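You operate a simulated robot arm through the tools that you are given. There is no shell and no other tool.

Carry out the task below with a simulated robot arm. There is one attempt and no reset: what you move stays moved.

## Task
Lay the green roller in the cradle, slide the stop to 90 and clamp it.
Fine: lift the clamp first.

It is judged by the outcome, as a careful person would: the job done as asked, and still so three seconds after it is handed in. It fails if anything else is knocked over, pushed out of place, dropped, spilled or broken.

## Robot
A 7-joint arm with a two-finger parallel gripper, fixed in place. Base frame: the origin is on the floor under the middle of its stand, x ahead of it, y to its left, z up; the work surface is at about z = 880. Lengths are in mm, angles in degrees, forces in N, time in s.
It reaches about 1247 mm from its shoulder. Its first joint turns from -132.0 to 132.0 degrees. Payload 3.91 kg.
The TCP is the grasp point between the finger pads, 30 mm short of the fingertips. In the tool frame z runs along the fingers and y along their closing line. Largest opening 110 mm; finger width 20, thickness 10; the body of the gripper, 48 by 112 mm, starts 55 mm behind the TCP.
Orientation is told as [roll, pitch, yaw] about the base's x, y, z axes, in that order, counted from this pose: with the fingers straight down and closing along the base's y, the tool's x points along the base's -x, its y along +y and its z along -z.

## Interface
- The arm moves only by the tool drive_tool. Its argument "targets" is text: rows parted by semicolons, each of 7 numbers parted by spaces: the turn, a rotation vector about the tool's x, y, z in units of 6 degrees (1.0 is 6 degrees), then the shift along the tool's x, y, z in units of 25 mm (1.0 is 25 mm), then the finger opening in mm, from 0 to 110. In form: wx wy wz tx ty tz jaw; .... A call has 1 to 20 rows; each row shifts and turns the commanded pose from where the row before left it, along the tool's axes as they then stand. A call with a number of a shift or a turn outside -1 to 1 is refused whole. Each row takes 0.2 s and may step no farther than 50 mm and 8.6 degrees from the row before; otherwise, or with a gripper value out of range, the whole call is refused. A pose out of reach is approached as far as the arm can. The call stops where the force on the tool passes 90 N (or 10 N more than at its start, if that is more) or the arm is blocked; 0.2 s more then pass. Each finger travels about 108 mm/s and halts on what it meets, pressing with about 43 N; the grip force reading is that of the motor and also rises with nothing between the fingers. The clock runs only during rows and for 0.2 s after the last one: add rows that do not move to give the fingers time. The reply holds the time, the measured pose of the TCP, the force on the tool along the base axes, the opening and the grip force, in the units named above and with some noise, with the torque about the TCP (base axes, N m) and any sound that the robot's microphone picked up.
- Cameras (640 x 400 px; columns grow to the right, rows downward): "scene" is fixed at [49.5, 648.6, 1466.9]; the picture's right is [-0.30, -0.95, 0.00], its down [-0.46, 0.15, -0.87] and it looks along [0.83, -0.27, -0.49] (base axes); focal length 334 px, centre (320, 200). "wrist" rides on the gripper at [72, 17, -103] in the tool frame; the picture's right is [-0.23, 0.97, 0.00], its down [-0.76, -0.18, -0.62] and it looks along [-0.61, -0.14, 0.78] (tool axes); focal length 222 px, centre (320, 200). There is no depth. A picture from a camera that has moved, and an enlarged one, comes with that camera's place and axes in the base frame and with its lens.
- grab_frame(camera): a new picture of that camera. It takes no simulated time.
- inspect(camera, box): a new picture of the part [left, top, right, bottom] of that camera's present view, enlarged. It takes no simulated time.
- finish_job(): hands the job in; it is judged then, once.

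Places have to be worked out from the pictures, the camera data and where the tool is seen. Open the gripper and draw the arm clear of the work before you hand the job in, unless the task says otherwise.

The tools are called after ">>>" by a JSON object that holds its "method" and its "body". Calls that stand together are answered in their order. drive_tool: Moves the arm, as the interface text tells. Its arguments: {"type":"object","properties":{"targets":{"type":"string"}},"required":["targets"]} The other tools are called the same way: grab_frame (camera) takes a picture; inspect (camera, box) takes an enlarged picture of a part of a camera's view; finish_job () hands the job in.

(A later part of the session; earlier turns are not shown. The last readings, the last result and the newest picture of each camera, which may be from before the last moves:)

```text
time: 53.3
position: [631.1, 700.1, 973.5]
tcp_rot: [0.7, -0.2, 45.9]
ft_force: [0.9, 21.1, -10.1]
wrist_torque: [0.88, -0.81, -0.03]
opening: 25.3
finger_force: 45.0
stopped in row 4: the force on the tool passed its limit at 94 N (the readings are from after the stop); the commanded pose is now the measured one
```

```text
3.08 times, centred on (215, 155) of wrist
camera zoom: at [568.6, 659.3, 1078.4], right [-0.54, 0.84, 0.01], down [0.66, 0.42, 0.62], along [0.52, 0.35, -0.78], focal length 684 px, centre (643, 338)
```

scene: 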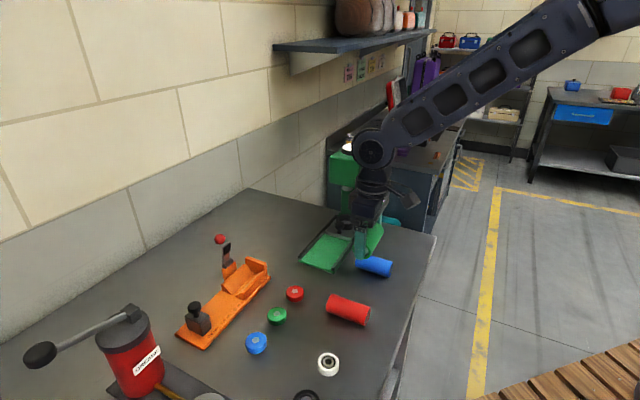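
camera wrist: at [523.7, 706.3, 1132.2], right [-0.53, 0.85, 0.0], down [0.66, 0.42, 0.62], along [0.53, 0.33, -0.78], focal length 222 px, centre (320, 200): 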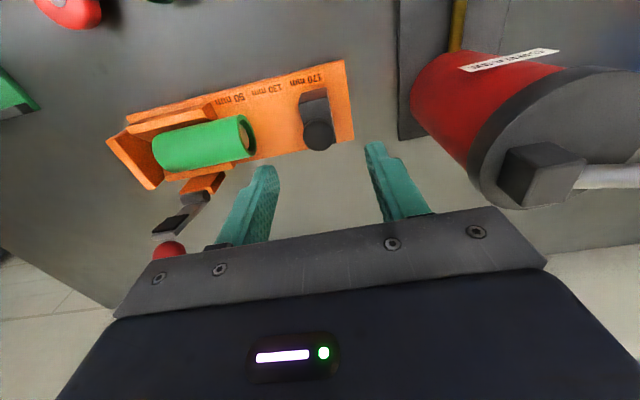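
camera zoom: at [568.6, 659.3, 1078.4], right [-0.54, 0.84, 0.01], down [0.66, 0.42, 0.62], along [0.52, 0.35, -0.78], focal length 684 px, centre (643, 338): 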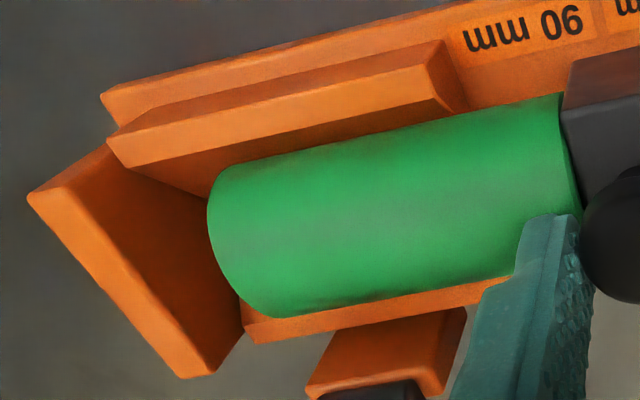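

The roller now seems to be tilted about 5° with its stop end raised, which would explain the jam. I open just enough to free the knob, rise straight up, and look before doing anything else.

>>> {"method": "drive_tool", "body": {"targets": "0 0 0 0 0.04 0 15; 0 0 0 0 0 0 33; 0 0 0 0 0 0 33; 0 0 0 0 0 -0.4 33; 0 0 0 0 0 -0.8 33; 0 0 0 0 0 -0.8 33; 0 0 0 0 0 -0.8 33; 0 0 0 0 0 0 33"}}

>>> {"method": "grab_frame", "body": {"camera": "wrist"}}

>>> {"method": "inspect", "body": {"camera": "scene", "box": [200, 240, 290, 325]}}

```text
time: 55.1
position: [631.2, 699.3, 1044.6]
tcp_rot: [0.6, -0.3, 45.9]
ft_force: [0.1, -0.4, -1.0]
wrist_torque: [0.0, 0.01, 0.03]
opening: 33.0
finger_force: 0.1
```

```text
taken
camera wrist: at [569.2, 658.0, 1149.5], right [-0.54, 0.84, 0.01], down [0.66, 0.42, 0.62], along [0.52, 0.35, -0.78], focal length 222 px, centre (320, 200)
```

wrist: 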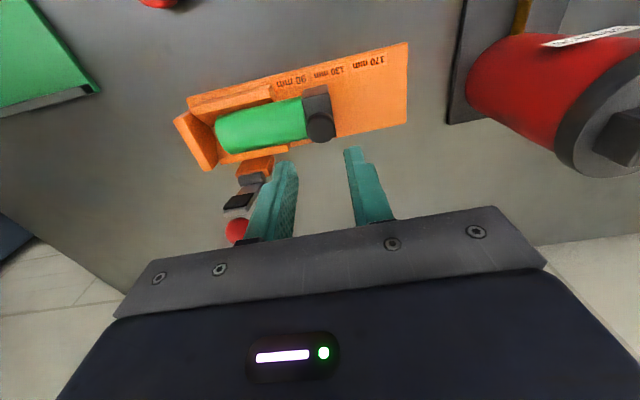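

```text
4.71 times, centred on (245, 282) of scene
camera zoom: at [49.5, 648.6, 1466.9], right [-0.3, -0.95, 0.0], down [-0.46, 0.15, -0.87], along [0.83, -0.27, -0.49], focal length 1570 px, centre (673, -188)
```

zoom: 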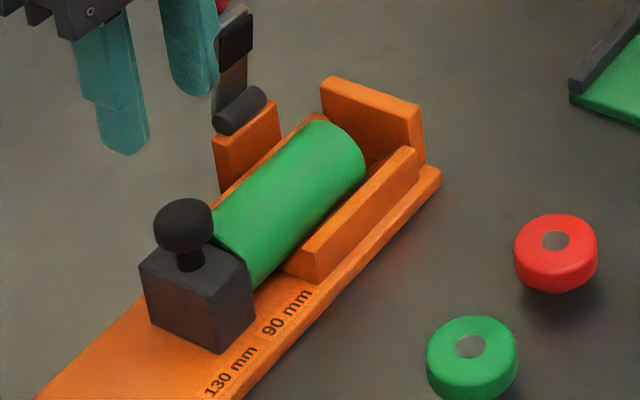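

The gripper is free and the roller and stop are left in view. I enlarge both views to see the roller's attitude and what may block it.

>>> {"method": "inspect", "body": {"camera": "wrist", "box": [165, 60, 345, 180]}}

>>> {"method": "inspect", "body": {"camera": "scene", "box": [225, 250, 295, 310]}}

```text
3.33 times, centred on (255, 120) of wrist
camera zoom: at [569.2, 658.0, 1149.5], right [-0.54, 0.84, 0.01], down [0.66, 0.42, 0.62], along [0.52, 0.35, -0.78], focal length 740 px, centre (537, 467)
```

zoom: 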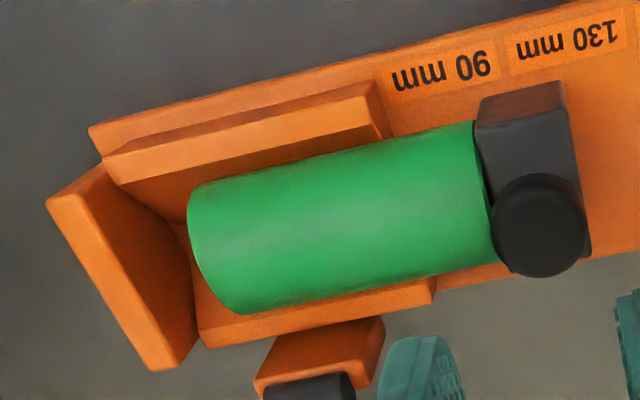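

```text
6.67 times, centred on (260, 280) of scene
camera zoom: at [49.5, 648.6, 1466.9], right [-0.3, -0.95, 0.0], down [-0.46, 0.15, -0.87], along [0.83, -0.27, -0.49], focal length 2224 px, centre (720, -333)
```

zoom: 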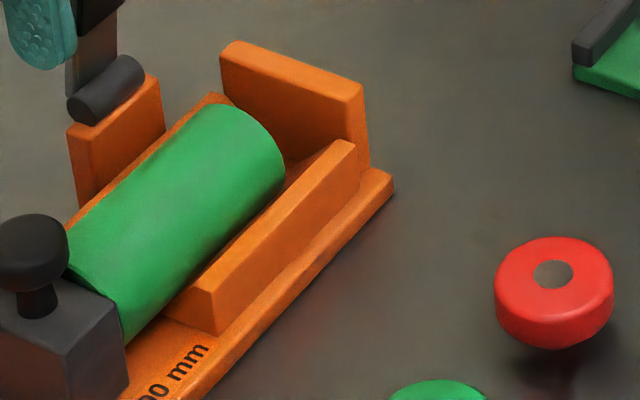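

I zoom in on the roller's edges in the scene view, comparing them with the cradle blocks' edges to judge the tilt.

>>> {"method": "inspect", "body": {"camera": "scene", "box": [225, 260, 260, 300]}}

>>> {"method": "inspect", "body": {"camera": "scene", "box": [240, 250, 275, 290]}}

>>> {"method": "inspect", "body": {"camera": "wrist", "box": [170, 85, 250, 165]}}

```text
10.00 times, centred on (242, 280) of scene
camera zoom: at [49.5, 648.6, 1466.9], right [-0.3, -0.95, 0.0], down [-0.46, 0.15, -0.87], along [0.83, -0.27, -0.49], focal length 3336 px, centre (1095, -600)
```

zoom: 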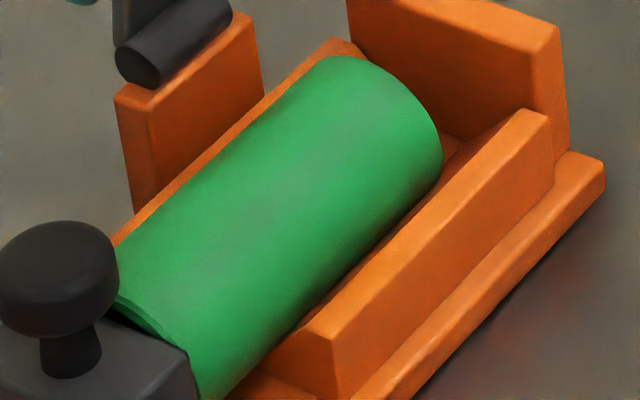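

```text
10.00 times, centred on (258, 270) of scene
camera zoom: at [49.5, 648.6, 1466.9], right [-0.3, -0.95, 0.0], down [-0.46, 0.15, -0.87], along [0.83, -0.27, -0.49], focal length 3336 px, centre (945, -500)
```

zoom: 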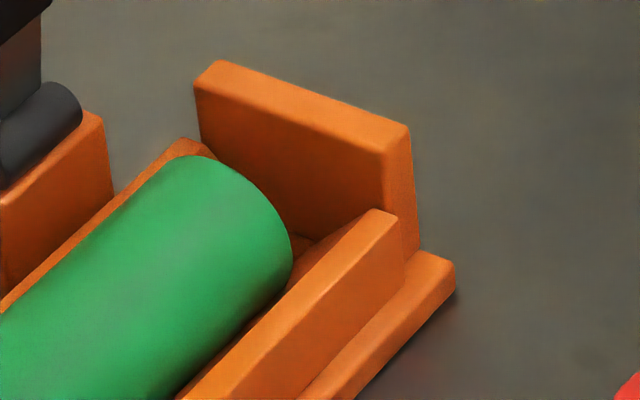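

```text
5.00 times, centred on (210, 125) of wrist
camera zoom: at [569.2, 658.0, 1149.5], right [-0.54, 0.84, 0.01], down [0.66, 0.42, 0.62], along [0.52, 0.35, -0.78], focal length 1111 px, centre (870, 575)
```

zoom: 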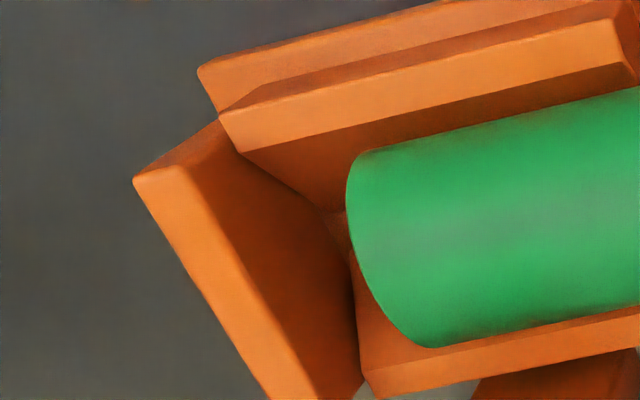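

The roller is flat in the V and hasn't moved; the stop stands right at its end. The likely culprit is the front finger above the roller's end, so I'll push the stop from behind with closed fingers instead, with nothing near the roller, and along the rail's real direction (yaw ≈ 44.5).

>>> {"method": "drive_tool", "body": {"targets": "0.1 0.05 0.233 0 0 0 20; 0 0 0 0 0.632 0 0; 0 0 0 0 0.632 0 0; 0 0 0 0 0 0 0; 0 0 0 0 0 0.877 0; 0 0 0 0 0 0.877 0; 0 0 0 0 0 0.877 0; 0 0 0 0 0 0.877 0; 0 0 0 0 0 0.877 0; 0 0 0 0 0 0 0"}}

>>> {"method": "grab_frame", "body": {"camera": "wrist"}}

>>> {"method": "inspect", "body": {"camera": "scene", "box": [180, 235, 290, 335]}}

```text
time: 57.3
position: [608.0, 721.6, 935.2]
tcp_rot: [0.1, 0.0, 44.5]
ft_force: [0.0, -0.9, 0.3]
wrist_torque: [0.0, -0.01, -0.01]
opening: 0.0
finger_force: 37.5
```

```text
taken
camera wrist: at [545.2, 682.9, 1040.2], right [-0.52, 0.85, 0.0], down [0.67, 0.41, 0.62], along [0.53, 0.32, -0.78], focal length 222 px, centre (320, 200)
```

wrist: 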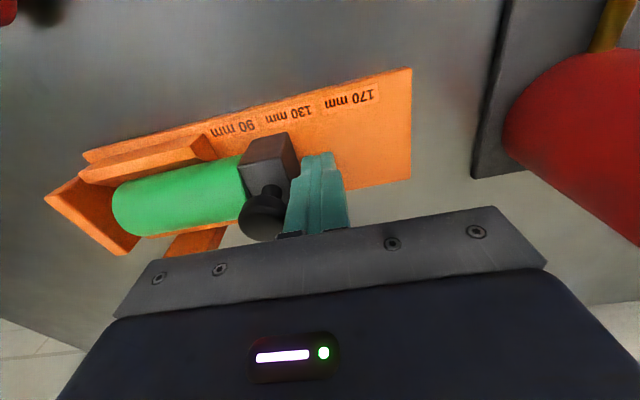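

```text
4.00 times, centred on (235, 285) of scene
camera zoom: at [49.5, 648.6, 1466.9], right [-0.3, -0.95, 0.0], down [-0.46, 0.15, -0.87], along [0.83, -0.27, -0.49], focal length 1335 px, centre (660, -140)
```

zoom: 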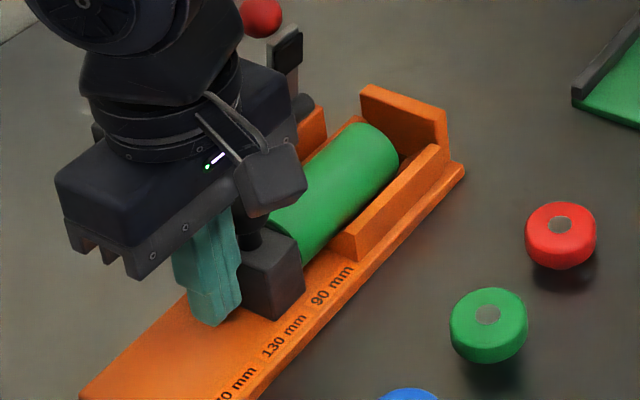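

The closed fingers stand behind the stop with nothing else touched. I push along the rail by about 18 mm in small steps, which should move the stop and the roller about 9 mm.

>>> {"method": "drive_tool", "body": {"targets": "0 0 0 0 -0.2 0 0; 0 0 0 0 -0.16 0 0; 0 0 0 0 -0.12 0 0; 0 0 0 0 -0.12 0 0; 0 0 0 0 -0.12 0 0; 0 0 0 0 0 0 0"}}

>>> {"method": "inspect", "body": {"camera": "wrist", "box": [30, 60, 350, 260]}}

>>> {"method": "inspect", "body": {"camera": "scene", "box": [180, 235, 290, 335]}}

```text
time: 58.4
position: [610.3, 717.4, 935.9]
tcp_rot: [0.8, 0.0, 45.2]
ft_force: [-10.4, 7.4, -0.5]
wrist_torque: [-0.06, -0.11, -0.01]
opening: 0.2
finger_force: 38.2
stopped in row 5: the force on the tool passed its limit at 94 N (the readings are from after the stop); the commanded pose is now the measured one
```

```text
2.00 times, centred on (190, 160) of wrist
camera zoom: at [546.8, 677.7, 1041.0], right [-0.53, 0.85, 0.01], down [0.67, 0.41, 0.62], along [0.52, 0.34, -0.78], focal length 444 px, centre (580, 280)
```

zoom: 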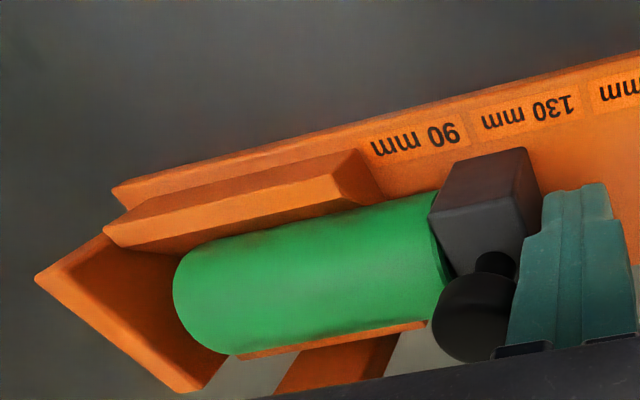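

```text
4.00 times, centred on (235, 285) of scene
camera zoom: at [49.5, 648.6, 1466.9], right [-0.3, -0.95, 0.0], down [-0.46, 0.15, -0.87], along [0.83, -0.27, -0.49], focal length 1335 px, centre (660, -140)
```

zoom: 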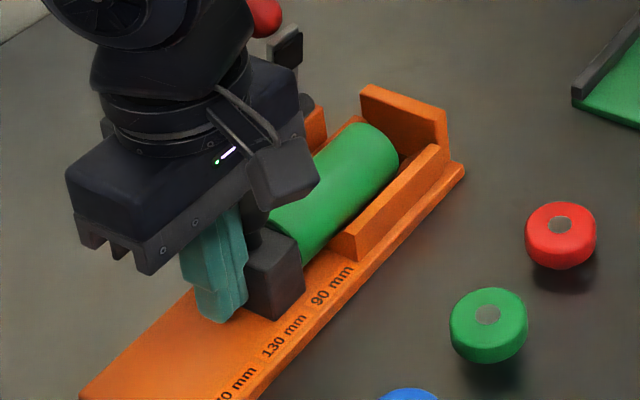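

The stop is blocked again at the same place even when pushed from behind, so my front finger was not the cause. I back off, rise, and look straight down at the roller, stop and cradle.

>>> {"method": "drive_tool", "body": {"targets": "0 0 0 0 0.3 0 0; 0.12 0 0.1 0 0 -0.4 0; 0 0 0 0 0 -0.9 0; 0 0 0 0 0 -0.9 0; 0 0 0 0 0 -0.9 0; 0 0 0 0 0 -0.9 0; 0 0 0 0 -0.9 -0.4 20; 0 0 0 0 -0.9 0 50; 0 0 0 0 0 0 50"}}

>>> {"method": "grab_frame", "body": {"camera": "wrist"}}

>>> {"method": "inspect", "body": {"camera": "scene", "box": [195, 240, 295, 335]}}

```text
time: 60.4
position: [637.4, 690.0, 1045.8]
tcp_rot: [-0.2, 0.0, 44.4]
ft_force: [0.5, 0.0, 0.8]
wrist_torque: [0.04, 0.01, -0.01]
opening: 50.2
finger_force: 0.0
```

```text
taken
camera wrist: at [573.1, 651.5, 1150.5], right [-0.52, 0.85, 0.0], down [0.67, 0.41, 0.62], along [0.53, 0.32, -0.78], focal length 222 px, centre (320, 200)
```

wrist: 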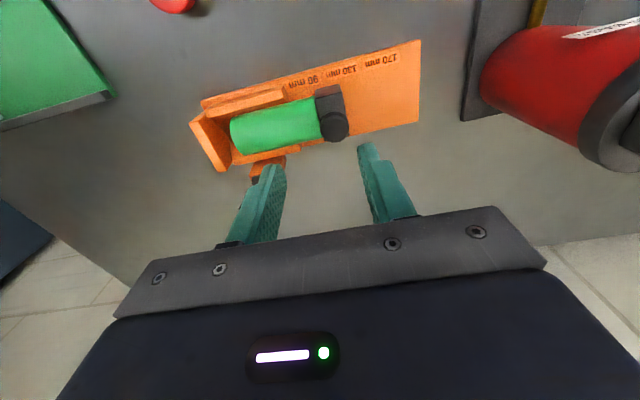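

```text
4.21 times, centred on (245, 288) of scene
camera zoom: at [49.5, 648.6, 1466.9], right [-0.3, -0.95, 0.0], down [-0.46, 0.15, -0.87], along [0.83, -0.27, -0.49], focal length 1405 px, centre (636, -168)
```

zoom: 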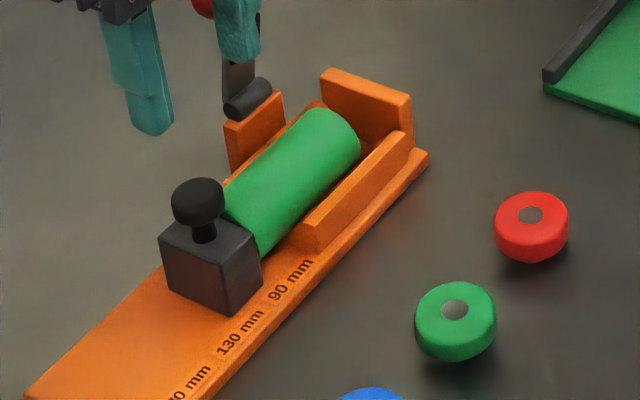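

I enlarge the wrist view of the whole fixture to measure the remaining gap at the wall and to see if anything lies in the groove.

>>> {"method": "inspect", "body": {"camera": "wrist", "box": [180, 70, 300, 180]}}

>>> {"method": "inspect", "body": {"camera": "wrist", "box": [280, 30, 430, 160]}}

```text
3.64 times, centred on (240, 125) of wrist
camera zoom: at [573.1, 651.5, 1150.5], right [-0.52, 0.85, 0.0], down [0.67, 0.41, 0.62], along [0.53, 0.32, -0.78], focal length 808 px, centre (611, 473)
```

zoom: 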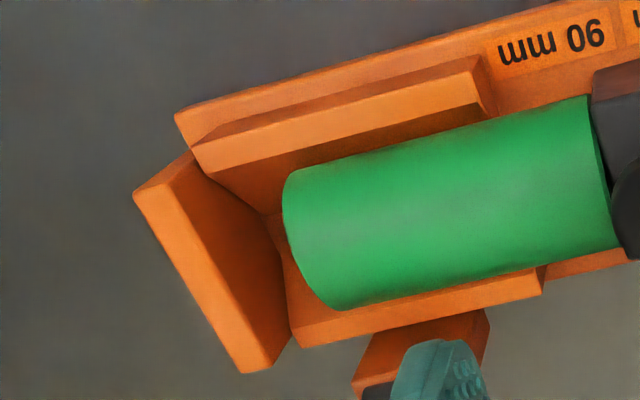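

```text
3.08 times, centred on (355, 95) of wrist
camera zoom: at [573.1, 651.5, 1150.5], right [-0.52, 0.85, 0.0], down [0.67, 0.41, 0.62], along [0.53, 0.32, -0.78], focal length 684 px, centre (212, 523)
```

zoom: 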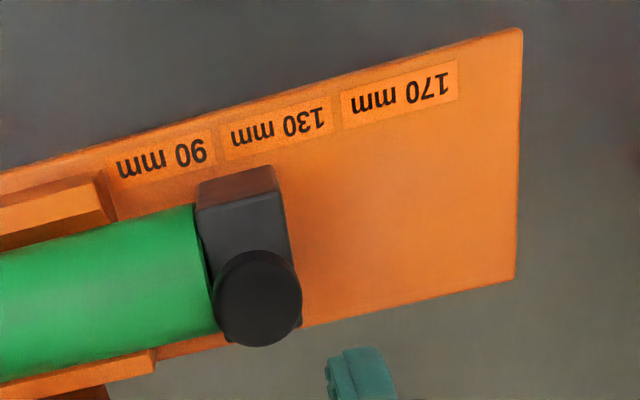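

The labels read ≈113 at the stop's centre; the roller's far end is about 22 mm from the wall and the groove looks clear. I'll test the roller on its own: grip the knob again and pull the stop back, then push the roller's end directly with closed fingers.

>>> {"method": "drive_tool", "body": {"targets": "-0.033 0 0 -0.14 0.544 0 50; 0 0 0 0 0 0.97 50; 0 0 0 0 0 0.97 50; 0 0 0 0 0 0.97 50; 0 0 0 0 0 0 50; 0 0 0 0 0 0 15; 0 0 0 0 0 0 15; 0 0 0 0 0 0 15"}}

>>> {"method": "inspect", "body": {"camera": "wrist", "box": [180, 70, 380, 230]}}

>>> {"method": "inspect", "body": {"camera": "scene", "box": [195, 240, 295, 335]}}

```text
time: 62.2
position: [631.1, 701.5, 972.6]
tcp_rot: [0.1, 0.0, 44.4]
ft_force: [0.8, 0.5, -3.2]
wrist_torque: [0.15, -0.19, -0.03]
opening: 25.3
finger_force: 44.9
```

```text
2.50 times, centred on (280, 150) of wrist
camera zoom: at [566.9, 663.5, 1078.1], right [-0.52, 0.85, 0.0], down [0.67, 0.41, 0.62], along [0.53, 0.32, -0.78], focal length 555 px, centre (420, 325)
```

zoom: 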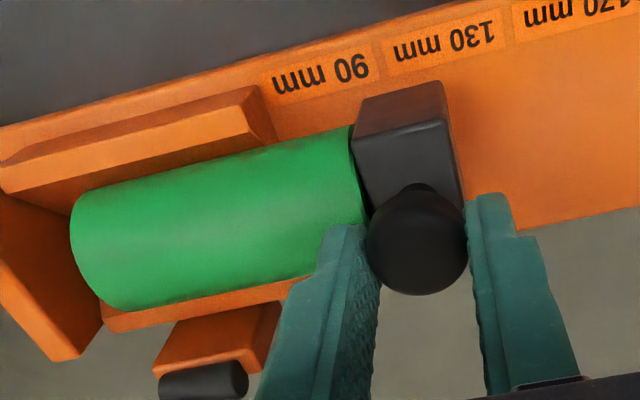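

```text
4.21 times, centred on (245, 288) of scene
camera zoom: at [49.5, 648.6, 1466.9], right [-0.3, -0.95, 0.0], down [-0.46, 0.15, -0.87], along [0.83, -0.27, -0.49], focal length 1405 px, centre (636, -168)
```

zoom: 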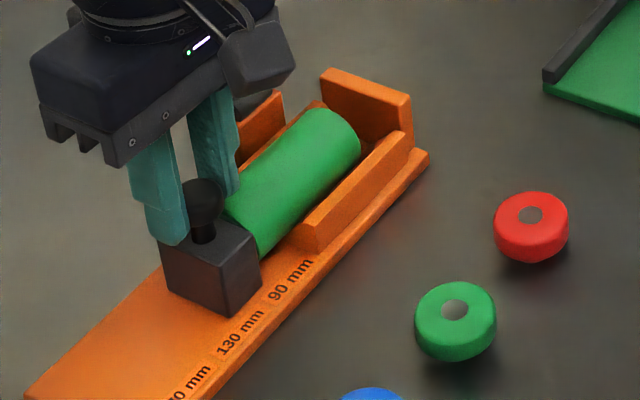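

The knob is gripped again. I pull the stop back 45 mm along the rail.

>>> {"method": "drive_tool", "body": {"targets": "0 0 0 0 0.2 0 15; 0 0 0 0 0.4 0 15; 0 0 0 0 0.4 0 15; 0 0 0 0 0.4 0 15; 0 0 0 0 0.4 0 15; 0 0 0 0 0 0 15"}}

>>> {"method": "inspect", "body": {"camera": "scene", "box": [180, 240, 290, 345]}}

>>> {"method": "grab_frame", "body": {"camera": "wrist"}}

```text
time: 63.6
position: [598.1, 734.6, 974.0]
tcp_rot: [-0.1, -0.1, 44.4]
ft_force: [-5.9, -5.1, -6.7]
wrist_torque: [-0.1, 0.18, 0.01]
opening: 25.2
finger_force: 45.2
```

```text
3.81 times, centred on (235, 292) of scene
camera zoom: at [49.5, 648.6, 1466.9], right [-0.3, -0.95, 0.0], down [-0.46, 0.15, -0.87], along [0.83, -0.27, -0.49], focal length 1271 px, centre (644, -152)
```

zoom: 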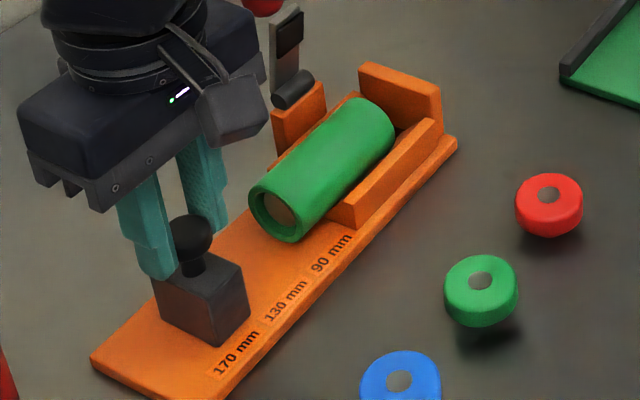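

```text
taken
camera wrist: at [534.2, 696.3, 1078.2], right [-0.52, 0.85, 0.0], down [0.67, 0.41, 0.62], along [0.53, 0.32, -0.78], focal length 222 px, centre (320, 200)
```

wrist: 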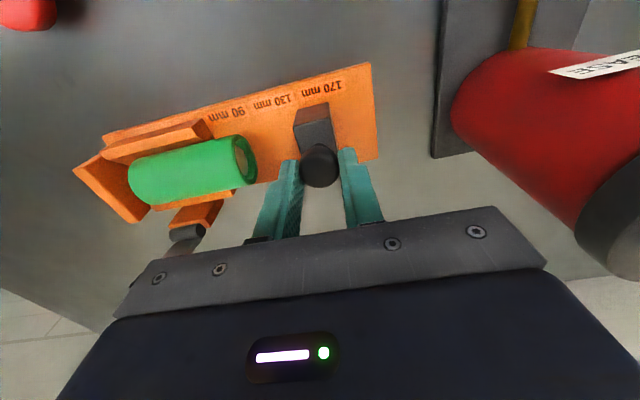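

The stop slides back freely and the roller still lies level in the V. I release the knob, rise, close the fingers and go down between stop and roller.

>>> {"method": "drive_tool", "body": {"targets": "0 0 0 0 0 0 33; 0 0 0 0 0 0 33; 0 0 0 0 0 -0.6 33; 0 0 0 0 0 -0.9 20; 0 0 0 0 -0.8 -0.6 0; 0 0 0 0 -0.76 0 0; 0 0 0 0 0 0 0; 0 0 0 0 0 0.5 0; 0 0 0 0 0 0.5 0; 0 0 0 0 0 0 0"}}

>>> {"method": "grab_frame", "body": {"camera": "wrist"}}

>>> {"method": "inspect", "body": {"camera": "scene", "box": [180, 240, 290, 345]}}

```text
time: 65.8
position: [625.6, 706.6, 1001.0]
tcp_rot: [-0.1, 0.0, 44.4]
ft_force: [-0.1, 0.4, -0.1]
wrist_torque: [0.0, -0.03, 0.0]
opening: 0.0
finger_force: 37.4
```

```text
taken
camera wrist: at [562.8, 667.7, 1105.6], right [-0.52, 0.86, 0.0], down [0.67, 0.41, 0.62], along [0.53, 0.32, -0.78], focal length 222 px, centre (320, 200)
```

wrist: 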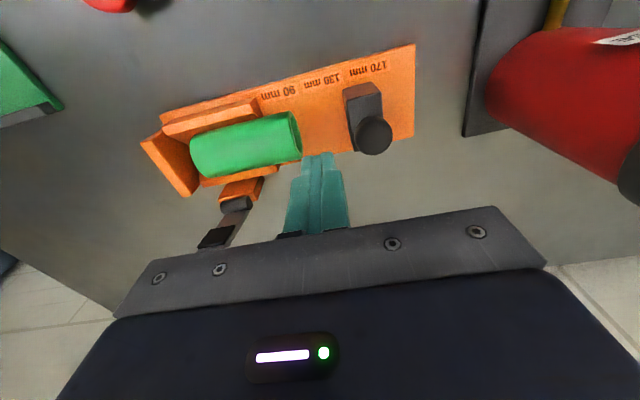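

```text
3.81 times, centred on (235, 292) of scene
camera zoom: at [49.5, 648.6, 1466.9], right [-0.3, -0.95, 0.0], down [-0.46, 0.15, -0.87], along [0.83, -0.27, -0.49], focal length 1271 px, centre (644, -152)
```

zoom: 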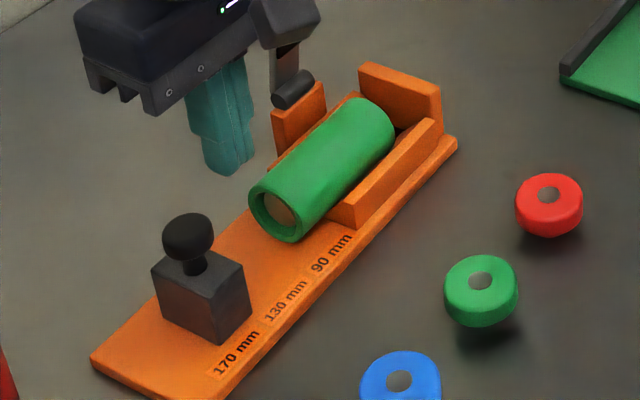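

The fingers are midway between the roller's end and the stop. I go down to tips about 4 mm above the base and nudge the roller in 2 mm steps, watching the force.

>>> {"method": "drive_tool", "body": {"targets": "0 0 0 0 0 1 0; 0 0 0 0 0 1 0; 0 0 0 0 0 0.96 0; 0 0 0 0 0 0 0; 0 0 0 0 -0.36 0 0; 0 0 0 0 -0.08 0 0; 0 0 0 0 -0.08 0 0; 0 0 0 0 -0.08 0 0; 0 0 0 0 -0.08 0 0; 0 0 0 0 0 0 0"}}

>>> {"method": "inspect", "body": {"camera": "wrist", "box": [100, 80, 360, 240]}}

>>> {"method": "inspect", "body": {"camera": "scene", "box": [180, 240, 290, 345]}}

```text
time: 68.0
position: [636.7, 693.4, 927.7]
tcp_rot: [0.0, 0.0, 44.4]
ft_force: [-0.5, 1.0, -0.8]
wrist_torque: [-0.03, 0.02, 0.0]
opening: 0.1
finger_force: 37.1
```

```text
2.46 times, centred on (230, 160) of wrist
camera zoom: at [574.2, 655.5, 1032.2], right [-0.52, 0.85, 0.0], down [0.67, 0.41, 0.62], along [0.53, 0.32, -0.78], focal length 547 px, centre (542, 298)
```

zoom: 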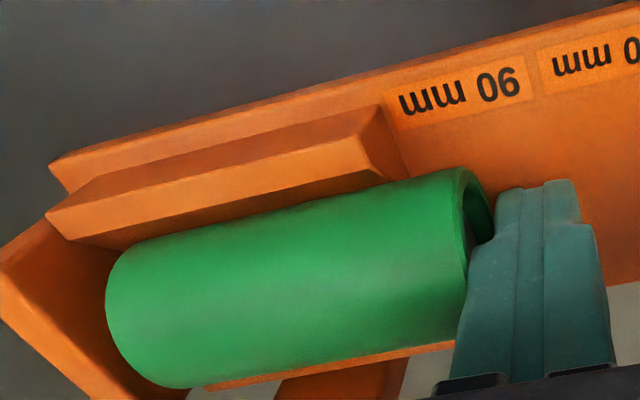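

```text
3.81 times, centred on (235, 292) of scene
camera zoom: at [49.5, 648.6, 1466.9], right [-0.3, -0.95, 0.0], down [-0.46, 0.15, -0.87], along [0.83, -0.27, -0.49], focal length 1271 px, centre (644, -152)
```

zoom: 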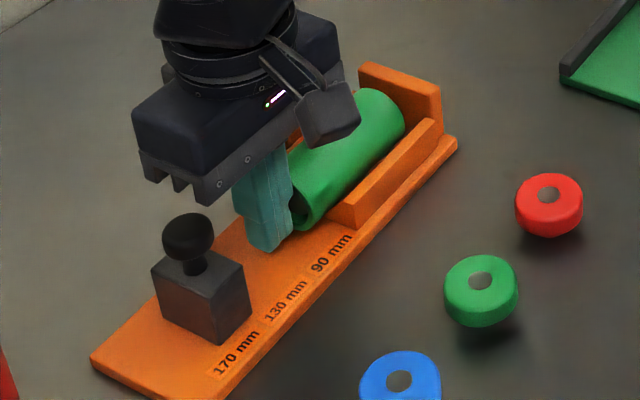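

The roller slides freely with almost no force, and it has moved about 7 mm. I go on pushing it toward the wall in small steps.

>>> {"method": "drive_tool", "body": {"targets": "0 0 0 0 -0.1 0 0; 0 0 0 0 -0.1 0 0; 0 0 0 0 -0.1 0 0; 0 0 0 0 -0.1 0 0; 0 0 0 0 0 0 0"}}

>>> {"method": "inspect", "body": {"camera": "scene", "box": [200, 240, 290, 325]}}

```text
time: 69.2
position: [645.6, 687.0, 928.3]
tcp_rot: [0.0, 0.0, 44.4]
ft_force: [-0.1, 1.5, -1.0]
wrist_torque: [0.0, -0.04, 0.0]
opening: 0.0
finger_force: 37.4
```

```text
4.71 times, centred on (245, 282) of scene
camera zoom: at [49.5, 648.6, 1466.9], right [-0.3, -0.95, 0.0], down [-0.46, 0.15, -0.87], along [0.83, -0.27, -0.49], focal length 1570 px, centre (673, -188)
```

zoom: 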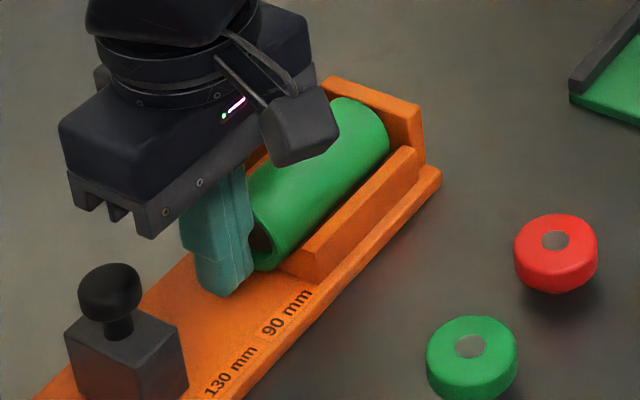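

About 7 mm remain to the wall. To keep the body well away from the raised lever I shift 5 mm forward of the centre line, then push the rest in 2 mm steps.

>>> {"method": "drive_tool", "body": {"targets": "0 0 0 0.2 0.06 0 0; 0 0 0 0 -0.12 0 0; 0 0 0 0 -0.08 0 0; 0 0 0 0 -0.08 0 0; 0 0 0 0 0 0 0"}}

>>> {"method": "inspect", "body": {"camera": "scene", "box": [200, 240, 290, 325]}}

>>> {"method": "grab_frame", "body": {"camera": "wrist"}}

```text
time: 70.4
position: [645.6, 680.6, 926.9]
tcp_rot: [0.0, -0.1, 44.4]
ft_force: [-0.8, 1.0, 0.4]
wrist_torque: [0.01, 0.03, 0.02]
opening: 0.0
finger_force: 37.9
```

```text
4.71 times, centred on (245, 282) of scene
camera zoom: at [49.5, 648.6, 1466.9], right [-0.3, -0.95, 0.0], down [-0.46, 0.15, -0.87], along [0.83, -0.27, -0.49], focal length 1570 px, centre (673, -188)
```

zoom: 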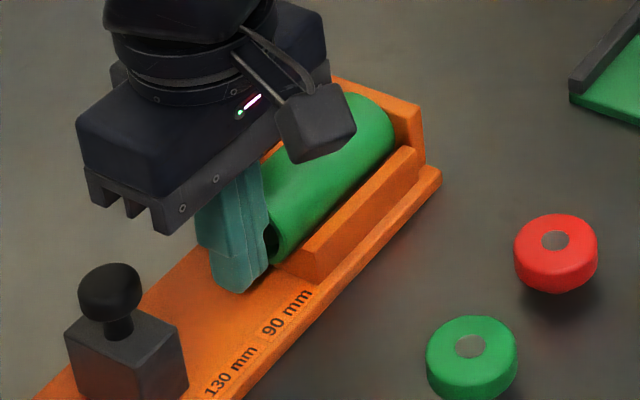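

```text
taken
camera wrist: at [581.7, 641.4, 1032.2], right [-0.52, 0.85, 0.0], down [0.67, 0.41, 0.62], along [0.53, 0.32, -0.78], focal length 222 px, centre (320, 200)
```

wrist: 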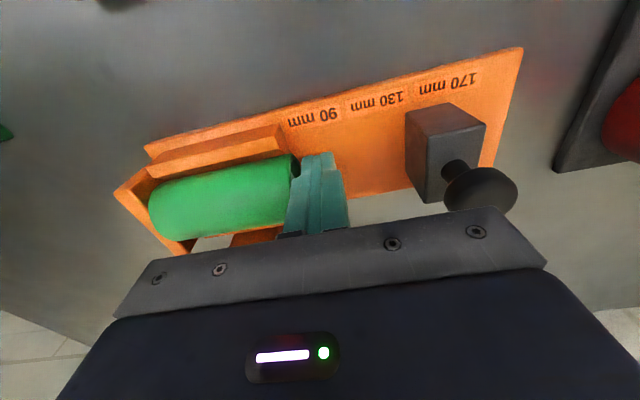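

The roller is only a couple of millimetres from the wall. I push in 1 mm steps until I feel it touch.

>>> {"method": "drive_tool", "body": {"targets": "0 0 0 0 -0.04 0 0; 0 0 0 0 -0.04 0 0; 0 0 0 0 -0.04 0 0; 0 0 0 0 0 0 0"}}

>>> {"method": "inspect", "body": {"camera": "scene", "box": [230, 245, 280, 290]}}

```text
time: 71.4
position: [644.5, 680.1, 927.6]
tcp_rot: [0.1, 0.0, 44.5]
ft_force: [-12.0, 19.6, 1.6]
wrist_torque: [-0.1, -0.04, 0.17]
opening: 0.0
finger_force: 37.9
```

```text
8.89 times, centred on (255, 268) of scene
camera zoom: at [49.5, 648.6, 1466.9], right [-0.3, -0.95, 0.0], down [-0.46, 0.15, -0.87], along [0.83, -0.27, -0.49], focal length 2966 px, centre (898, -400)
```

zoom: 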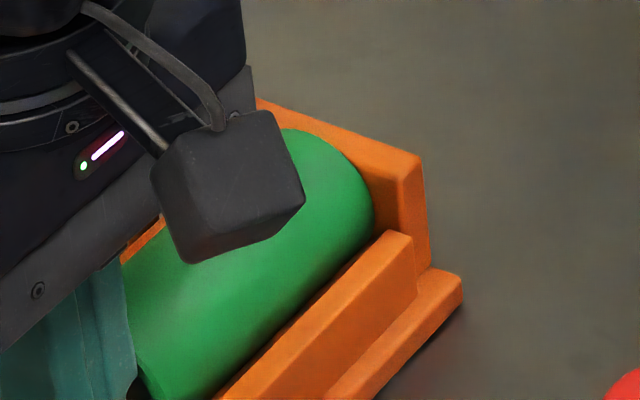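

The roller is now against the wall (22 N along the axis). I back off, rise, and go back over the stop's knob.

>>> {"method": "drive_tool", "body": {"targets": "0 0 0 0 0.16 0 0; 0 0 0 0 0.2 -0.5 0; 0 0 0 0 0 -1 0; 0 0 0 0 0 -1 0; 0 0 0 0 0 -1 0; 0 0 0 0 0 -0.8 0; 0 0 0 -0.1 0.85 0 20; 0 0 0 -0.1 0.85 0 50; 0 0 0 0 0.78 0 50; 0 0 0 0 0 0 50"}}

>>> {"method": "grab_frame", "body": {"camera": "wrist"}}

>>> {"method": "inspect", "body": {"camera": "scene", "box": [180, 240, 290, 345]}}

```text
time: 73.6
position: [600.4, 731.3, 1034.7]
tcp_rot: [-0.1, -0.1, 44.4]
ft_force: [-1.0, 0.9, 0.1]
wrist_torque: [-0.03, -0.01, 0.03]
opening: 50.0
finger_force: 0.1
```

```text
taken
camera wrist: at [536.9, 692.9, 1139.9], right [-0.52, 0.86, 0.0], down [0.67, 0.4, 0.62], along [0.53, 0.32, -0.78], focal length 222 px, centre (320, 200)
```

wrist: 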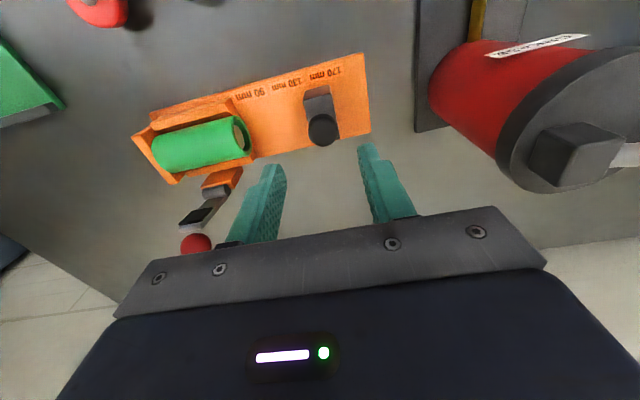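

```text
3.81 times, centred on (235, 292) of scene
camera zoom: at [49.5, 648.6, 1466.9], right [-0.3, -0.95, 0.0], down [-0.46, 0.15, -0.87], along [0.83, -0.27, -0.49], focal length 1271 px, centre (644, -152)
```

zoom: 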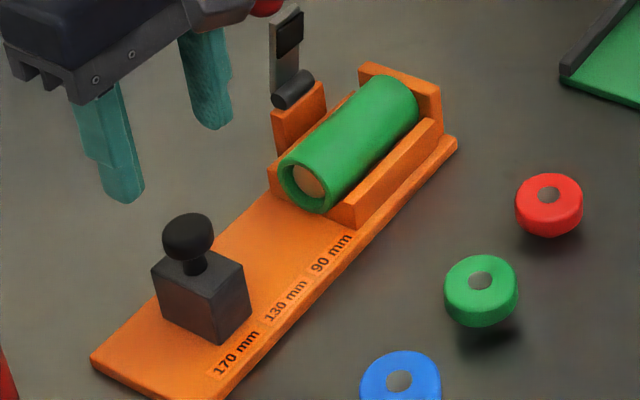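

The roller is snug at the wall, with about 10 mm overhanging the cradle toward the stop. I grip the stop's knob again, slightly higher than before.

>>> {"method": "drive_tool", "body": {"targets": "0 0 0 0 0.1 0 50; 0 0 0 0 0 0.79 50; 0 0 0 0 0 0.79 50; 0 0 0 0 0 0.79 50; 0 0 0 0 0 0 50; 0 0 0 0 0 0 15; 0 0 0 0 0 0 15; 0 0 0 0 0 0 15"}}

>>> {"method": "inspect", "body": {"camera": "wrist", "box": [130, 60, 400, 230]}}

```text
time: 75.4
position: [599.2, 733.5, 975.3]
tcp_rot: [-0.1, 0.0, 44.3]
ft_force: [0.1, 1.1, -1.7]
wrist_torque: [0.16, -0.17, -0.03]
opening: 25.3
finger_force: 45.4
```

```text
2.35 times, centred on (265, 145) of wrist
camera zoom: at [535.8, 694.5, 1080.1], right [-0.52, 0.85, 0.0], down [0.67, 0.41, 0.62], along [0.53, 0.32, -0.78], focal length 523 px, centre (449, 329)
```

zoom: 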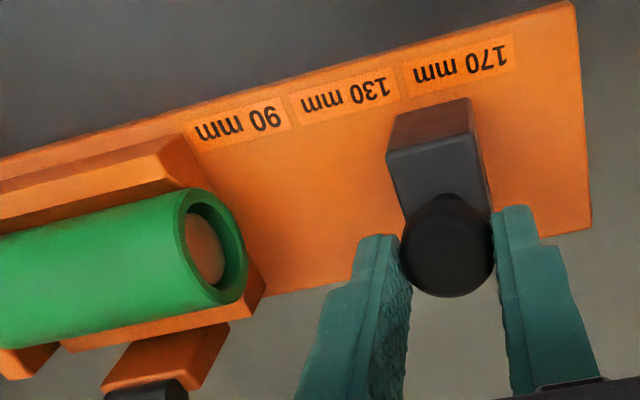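

The knob is gripped. I slide the stop 48 mm forward, past the spot where it was blocked before, with finer steps at the end.

>>> {"method": "drive_tool", "body": {"targets": "0 0 0 0 -0.2 0 15; 0 0 0 0 -0.4 0 15; 0 0 0 0 -0.4 0 15; 0 0 0 0 -0.4 0 15; 0 0 0 0 -0.2 0 15; 0 0 0 0 -0.12 0 15; 0 0 0 0 -0.12 0 15; 0 0 0 0 -0.08 0 15; 0 0 0 0 0 0 15"}}

>>> {"method": "inspect", "body": {"camera": "wrist", "box": [130, 60, 400, 230]}}

>>> {"method": "inspect", "body": {"camera": "scene", "box": [190, 240, 290, 335]}}

```text
time: 77.4
position: [632.7, 698.2, 975.0]
tcp_rot: [0.0, -0.1, 44.5]
ft_force: [6.5, 8.0, -1.2]
wrist_torque: [0.31, -0.26, 0.06]
opening: 25.4
finger_force: 44.8
```

```text
2.35 times, centred on (265, 145) of wrist
camera zoom: at [569.4, 660.7, 1080.1], right [-0.52, 0.85, 0.0], down [0.67, 0.41, 0.62], along [0.53, 0.32, -0.78], focal length 523 px, centre (449, 329)
```

zoom: 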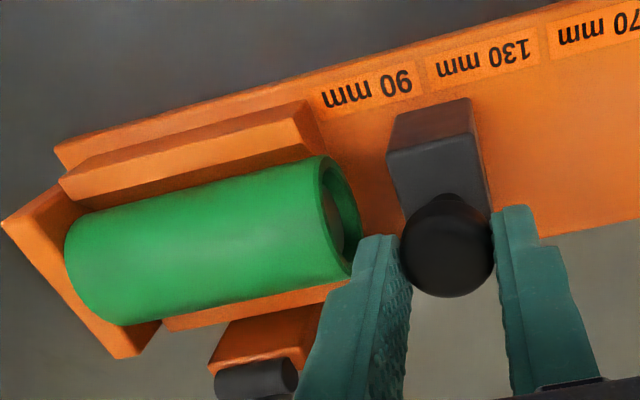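

```text
4.21 times, centred on (240, 288) of scene
camera zoom: at [49.5, 648.6, 1466.9], right [-0.3, -0.95, 0.0], down [-0.46, 0.15, -0.87], along [0.83, -0.27, -0.49], focal length 1405 px, centre (657, -168)
```

zoom: 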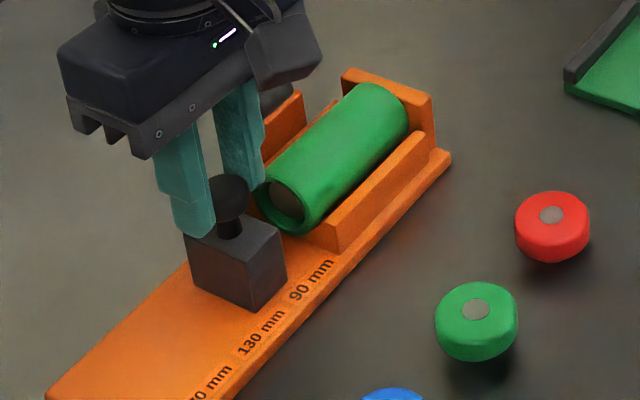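

The stop is now about where it was blocked before, and it moves freely. I correct the slight sideways force and continue 8 mm.

>>> {"method": "drive_tool", "body": {"targets": "0 0 0 -0.016 -0.08 0 15; 0 0 0 -0.002 -0.08 0 15; 0 0 0 -0.002 -0.08 0 15; 0 0 0 -0.002 -0.08 0 15; 0 0 0 0 0 0 15"}}

>>> {"method": "inspect", "body": {"camera": "wrist", "box": [180, 60, 400, 230]}}

>>> {"method": "inspect", "body": {"camera": "scene", "box": [200, 250, 270, 325]}}

```text
time: 78.6
position: [638.6, 693.1, 976.5]
tcp_rot: [0.0, 0.0, 44.4]
ft_force: [-2.4, -1.5, -1.5]
wrist_torque: [-0.09, 0.14, -0.06]
opening: 25.2
finger_force: 44.8
```

```text
2.35 times, centred on (290, 145) of wrist
camera zoom: at [575.3, 655.1, 1080.2], right [-0.52, 0.85, 0.0], down [0.67, 0.41, 0.62], along [0.53, 0.32, -0.78], focal length 523 px, centre (391, 329)
```

zoom: 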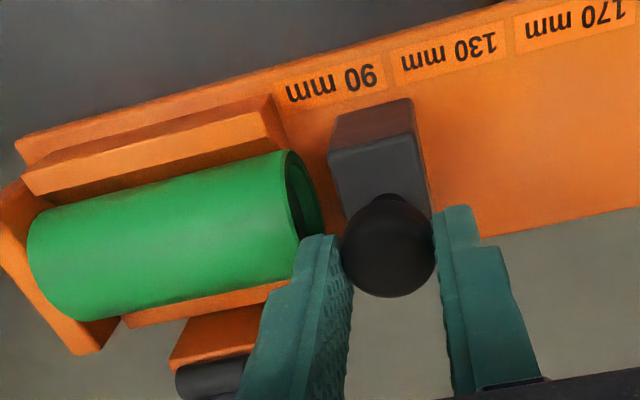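

```text
5.33 times, centred on (235, 288) of scene
camera zoom: at [49.5, 648.6, 1466.9], right [-0.3, -0.95, 0.0], down [-0.46, 0.15, -0.87], along [0.83, -0.27, -0.49], focal length 1780 px, centre (773, -267)
```

zoom: 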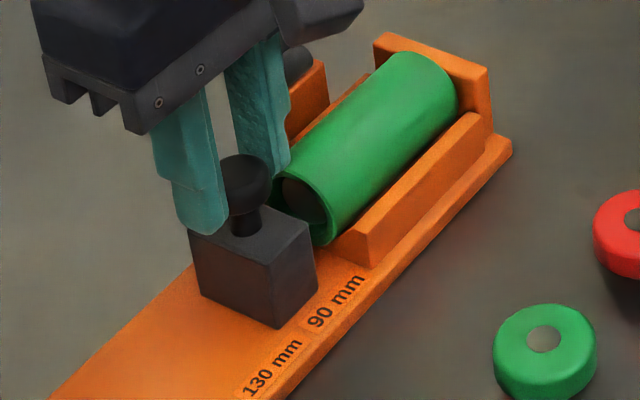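

It has passed the earlier sticking point without resistance. I continue 7 mm, watching the front finger's clearance above the roller's end.

>>> {"method": "drive_tool", "body": {"targets": "0 0 0 -0.001 -0.1 0 15; 0 0 0 -0.001 -0.1 0 15; 0 0 0 -0.001 -0.08 0 15; 0 0 0 0 0 0 15"}}

>>> {"method": "inspect", "body": {"camera": "wrist", "box": [180, 60, 400, 230]}}

>>> {"method": "inspect", "body": {"camera": "scene", "box": [200, 250, 270, 325]}}

```text
time: 79.6
position: [644.9, 689.4, 974.7]
tcp_rot: [0.0, 0.0, 44.4]
ft_force: [-9.7, -11.0, -4.4]
wrist_torque: [-0.45, 0.41, -0.05]
opening: 25.5
finger_force: 45.0
```

```text
2.35 times, centred on (290, 145) of wrist
camera zoom: at [580.4, 650.0, 1080.2], right [-0.52, 0.86, 0.0], down [0.67, 0.41, 0.62], along [0.53, 0.32, -0.78], focal length 523 px, centre (391, 329)
```

zoom: 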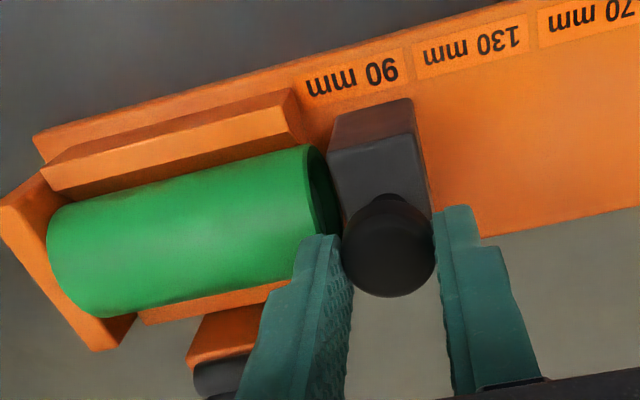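

```text
5.33 times, centred on (235, 288) of scene
camera zoom: at [49.5, 648.6, 1466.9], right [-0.3, -0.95, 0.0], down [-0.46, 0.15, -0.87], along [0.83, -0.27, -0.49], focal length 1780 px, centre (773, -267)
```

zoom: 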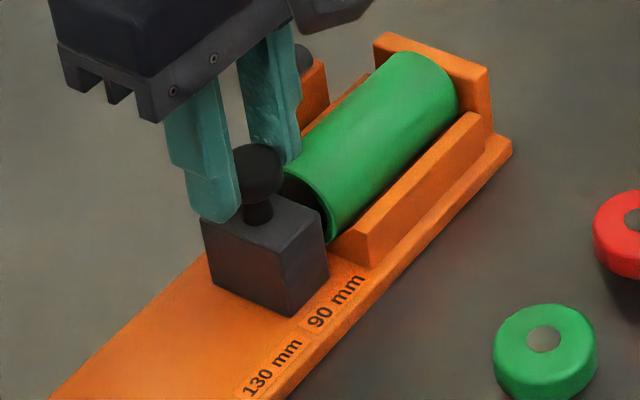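

About 4 mm remain between stop and roller. I correct the sideways load and go on in 1 mm steps until contact.

>>> {"method": "drive_tool", "body": {"targets": "0 0 0 0.02 -0.04 0 15; 0 0 0 0.001 -0.04 0 15; 0 0 0 0.001 -0.04 0 15; 0 0 0 0 0 0 15"}}

>>> {"method": "inspect", "body": {"camera": "scene", "box": [210, 260, 260, 315]}}

```text
time: 80.6
position: [645.7, 686.4, 975.7]
tcp_rot: [-0.1, 0.0, 44.4]
ft_force: [-4.0, -5.6, -8.0]
wrist_torque: [0.09, -0.1, 0.0]
opening: 25.5
finger_force: 44.9
```

```text
7.27 times, centred on (235, 288) of scene
camera zoom: at [49.5, 648.6, 1466.9], right [-0.3, -0.95, 0.0], down [-0.46, 0.15, -0.87], along [0.83, -0.27, -0.49], focal length 2427 px, centre (938, -436)
```

zoom: 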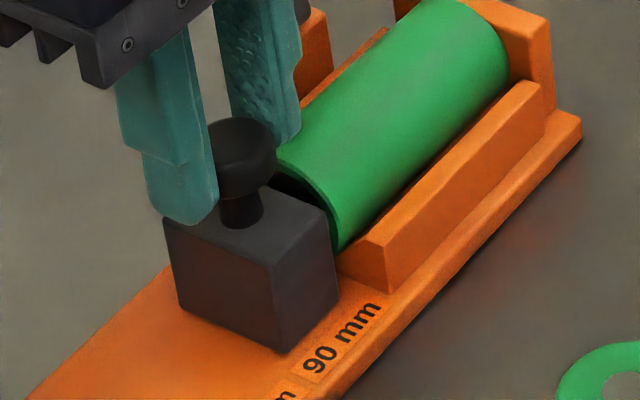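

There is still a thin gap and no axial force. I continue with a few more 1 mm steps.

>>> {"method": "drive_tool", "body": {"targets": "0 0 0 0.003 -0.04 0 15; 0 0 0 0.001 -0.04 0 15; 0 0 0 0 0 0 15"}}

>>> {"method": "inspect", "body": {"camera": "wrist", "box": [180, 60, 400, 230]}}

>>> {"method": "inspect", "body": {"camera": "scene", "box": [210, 260, 260, 315]}}

```text
time: 81.4
position: [648.7, 685.5, 975.4]
tcp_rot: [0.2, 0.0, 44.4]
ft_force: [-0.3, 2.8, -9.1]
wrist_torque: [0.14, 0.02, 0.02]
opening: 25.4
finger_force: 44.8
```

```text
2.35 times, centred on (290, 145) of wrist
camera zoom: at [583.5, 646.7, 1080.1], right [-0.52, 0.85, 0.0], down [0.67, 0.41, 0.62], along [0.53, 0.32, -0.78], focal length 523 px, centre (391, 329)
```

zoom: 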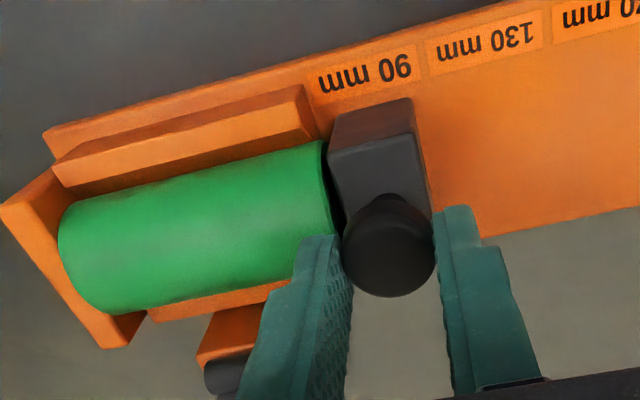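

```text
7.27 times, centred on (235, 288) of scene
camera zoom: at [49.5, 648.6, 1466.9], right [-0.3, -0.95, 0.0], down [-0.46, 0.15, -0.87], along [0.83, -0.27, -0.49], focal length 2427 px, centre (938, -436)
```

zoom: 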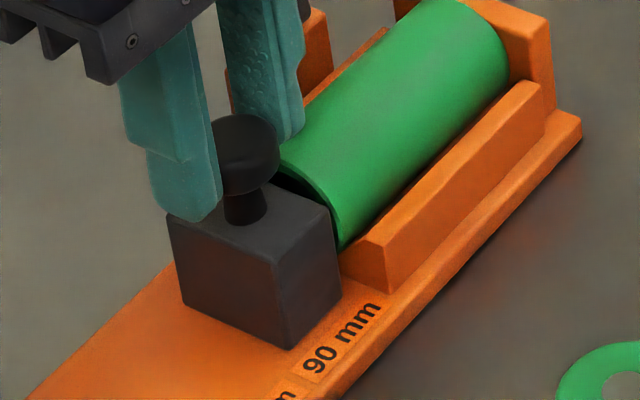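

There is contact starting but the axial force is still small. Another two 1 mm steps.

>>> {"method": "drive_tool", "body": {"targets": "0 0 0 0.001 -0.04 0 15; 0 0 0 0.001 -0.04 0 15; 0 0 0 0 0 0 15"}}

>>> {"method": "inspect", "body": {"camera": "scene", "box": [210, 260, 260, 315]}}

```text
time: 82.2
position: [646.7, 684.8, 975.5]
tcp_rot: [0.2, 0.0, 44.5]
ft_force: [-10.9, 17.6, -10.1]
wrist_torque: [0.66, 0.16, -0.01]
opening: 25.0
finger_force: 45.6
```

```text
7.27 times, centred on (235, 288) of scene
camera zoom: at [49.5, 648.6, 1466.9], right [-0.3, -0.95, 0.0], down [-0.46, 0.15, -0.87], along [0.83, -0.27, -0.49], focal length 2427 px, centre (938, -436)
```

zoom: 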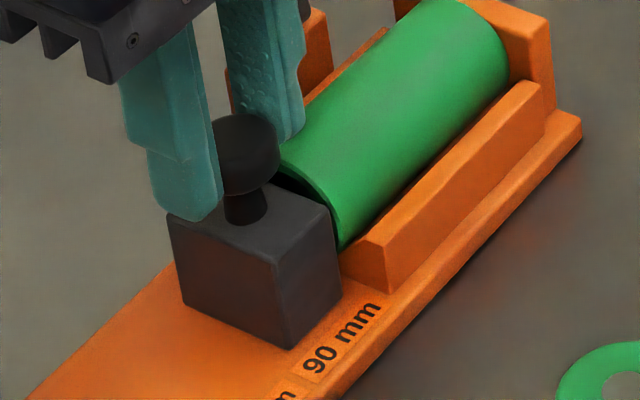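

The axial force is 20 N: the stop presses the roller against the wall, and the stop stands at the 90 label. I open the fingers just enough and rise off the knob.

>>> {"method": "drive_tool", "body": {"targets": "0 0 0 0 0 0 33; 0 0 0 0 0 0 33; 0 0 0 0 0 -0.4 33; 0 0 0 0 0 -0.8 33; 0 0 0 0 0 -0.8 33; 0 0 0 0 0 -0.8 33; 0 0 0 0 0 0 33"}}

>>> {"method": "grab_frame", "body": {"camera": "wrist"}}

>>> {"method": "inspect", "body": {"camera": "scene", "box": [195, 235, 285, 325]}}

```text
time: 83.8
position: [648.8, 681.6, 1045.2]
tcp_rot: [0.1, 0.0, 44.4]
ft_force: [-0.7, 0.4, 0.9]
wrist_torque: [0.04, -0.02, 0.02]
opening: 33.1
finger_force: 0.0
```

```text
taken
camera wrist: at [584.8, 644.7, 1150.0], right [-0.52, 0.85, 0.0], down [0.67, 0.41, 0.62], along [0.53, 0.32, -0.78], focal length 222 px, centre (320, 200)
```

wrist: 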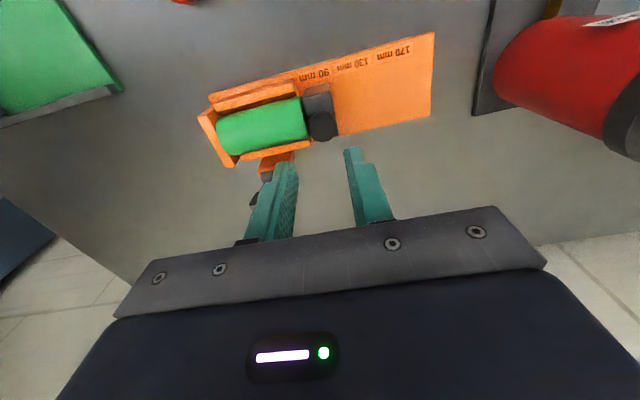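

```text
4.44 times, centred on (240, 280) of scene
camera zoom: at [49.5, 648.6, 1466.9], right [-0.3, -0.95, 0.0], down [-0.46, 0.15, -0.87], along [0.83, -0.27, -0.49], focal length 1483 px, centre (676, -156)
```

zoom: 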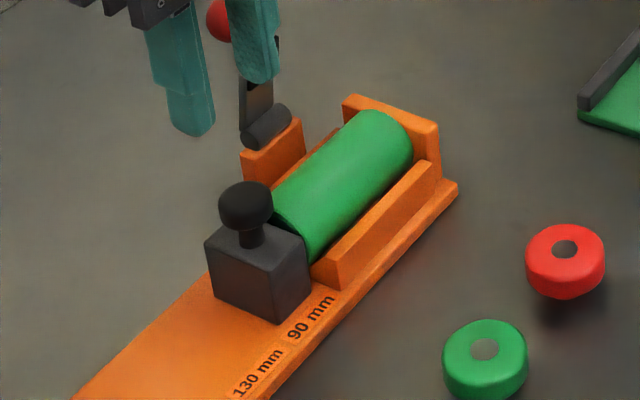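

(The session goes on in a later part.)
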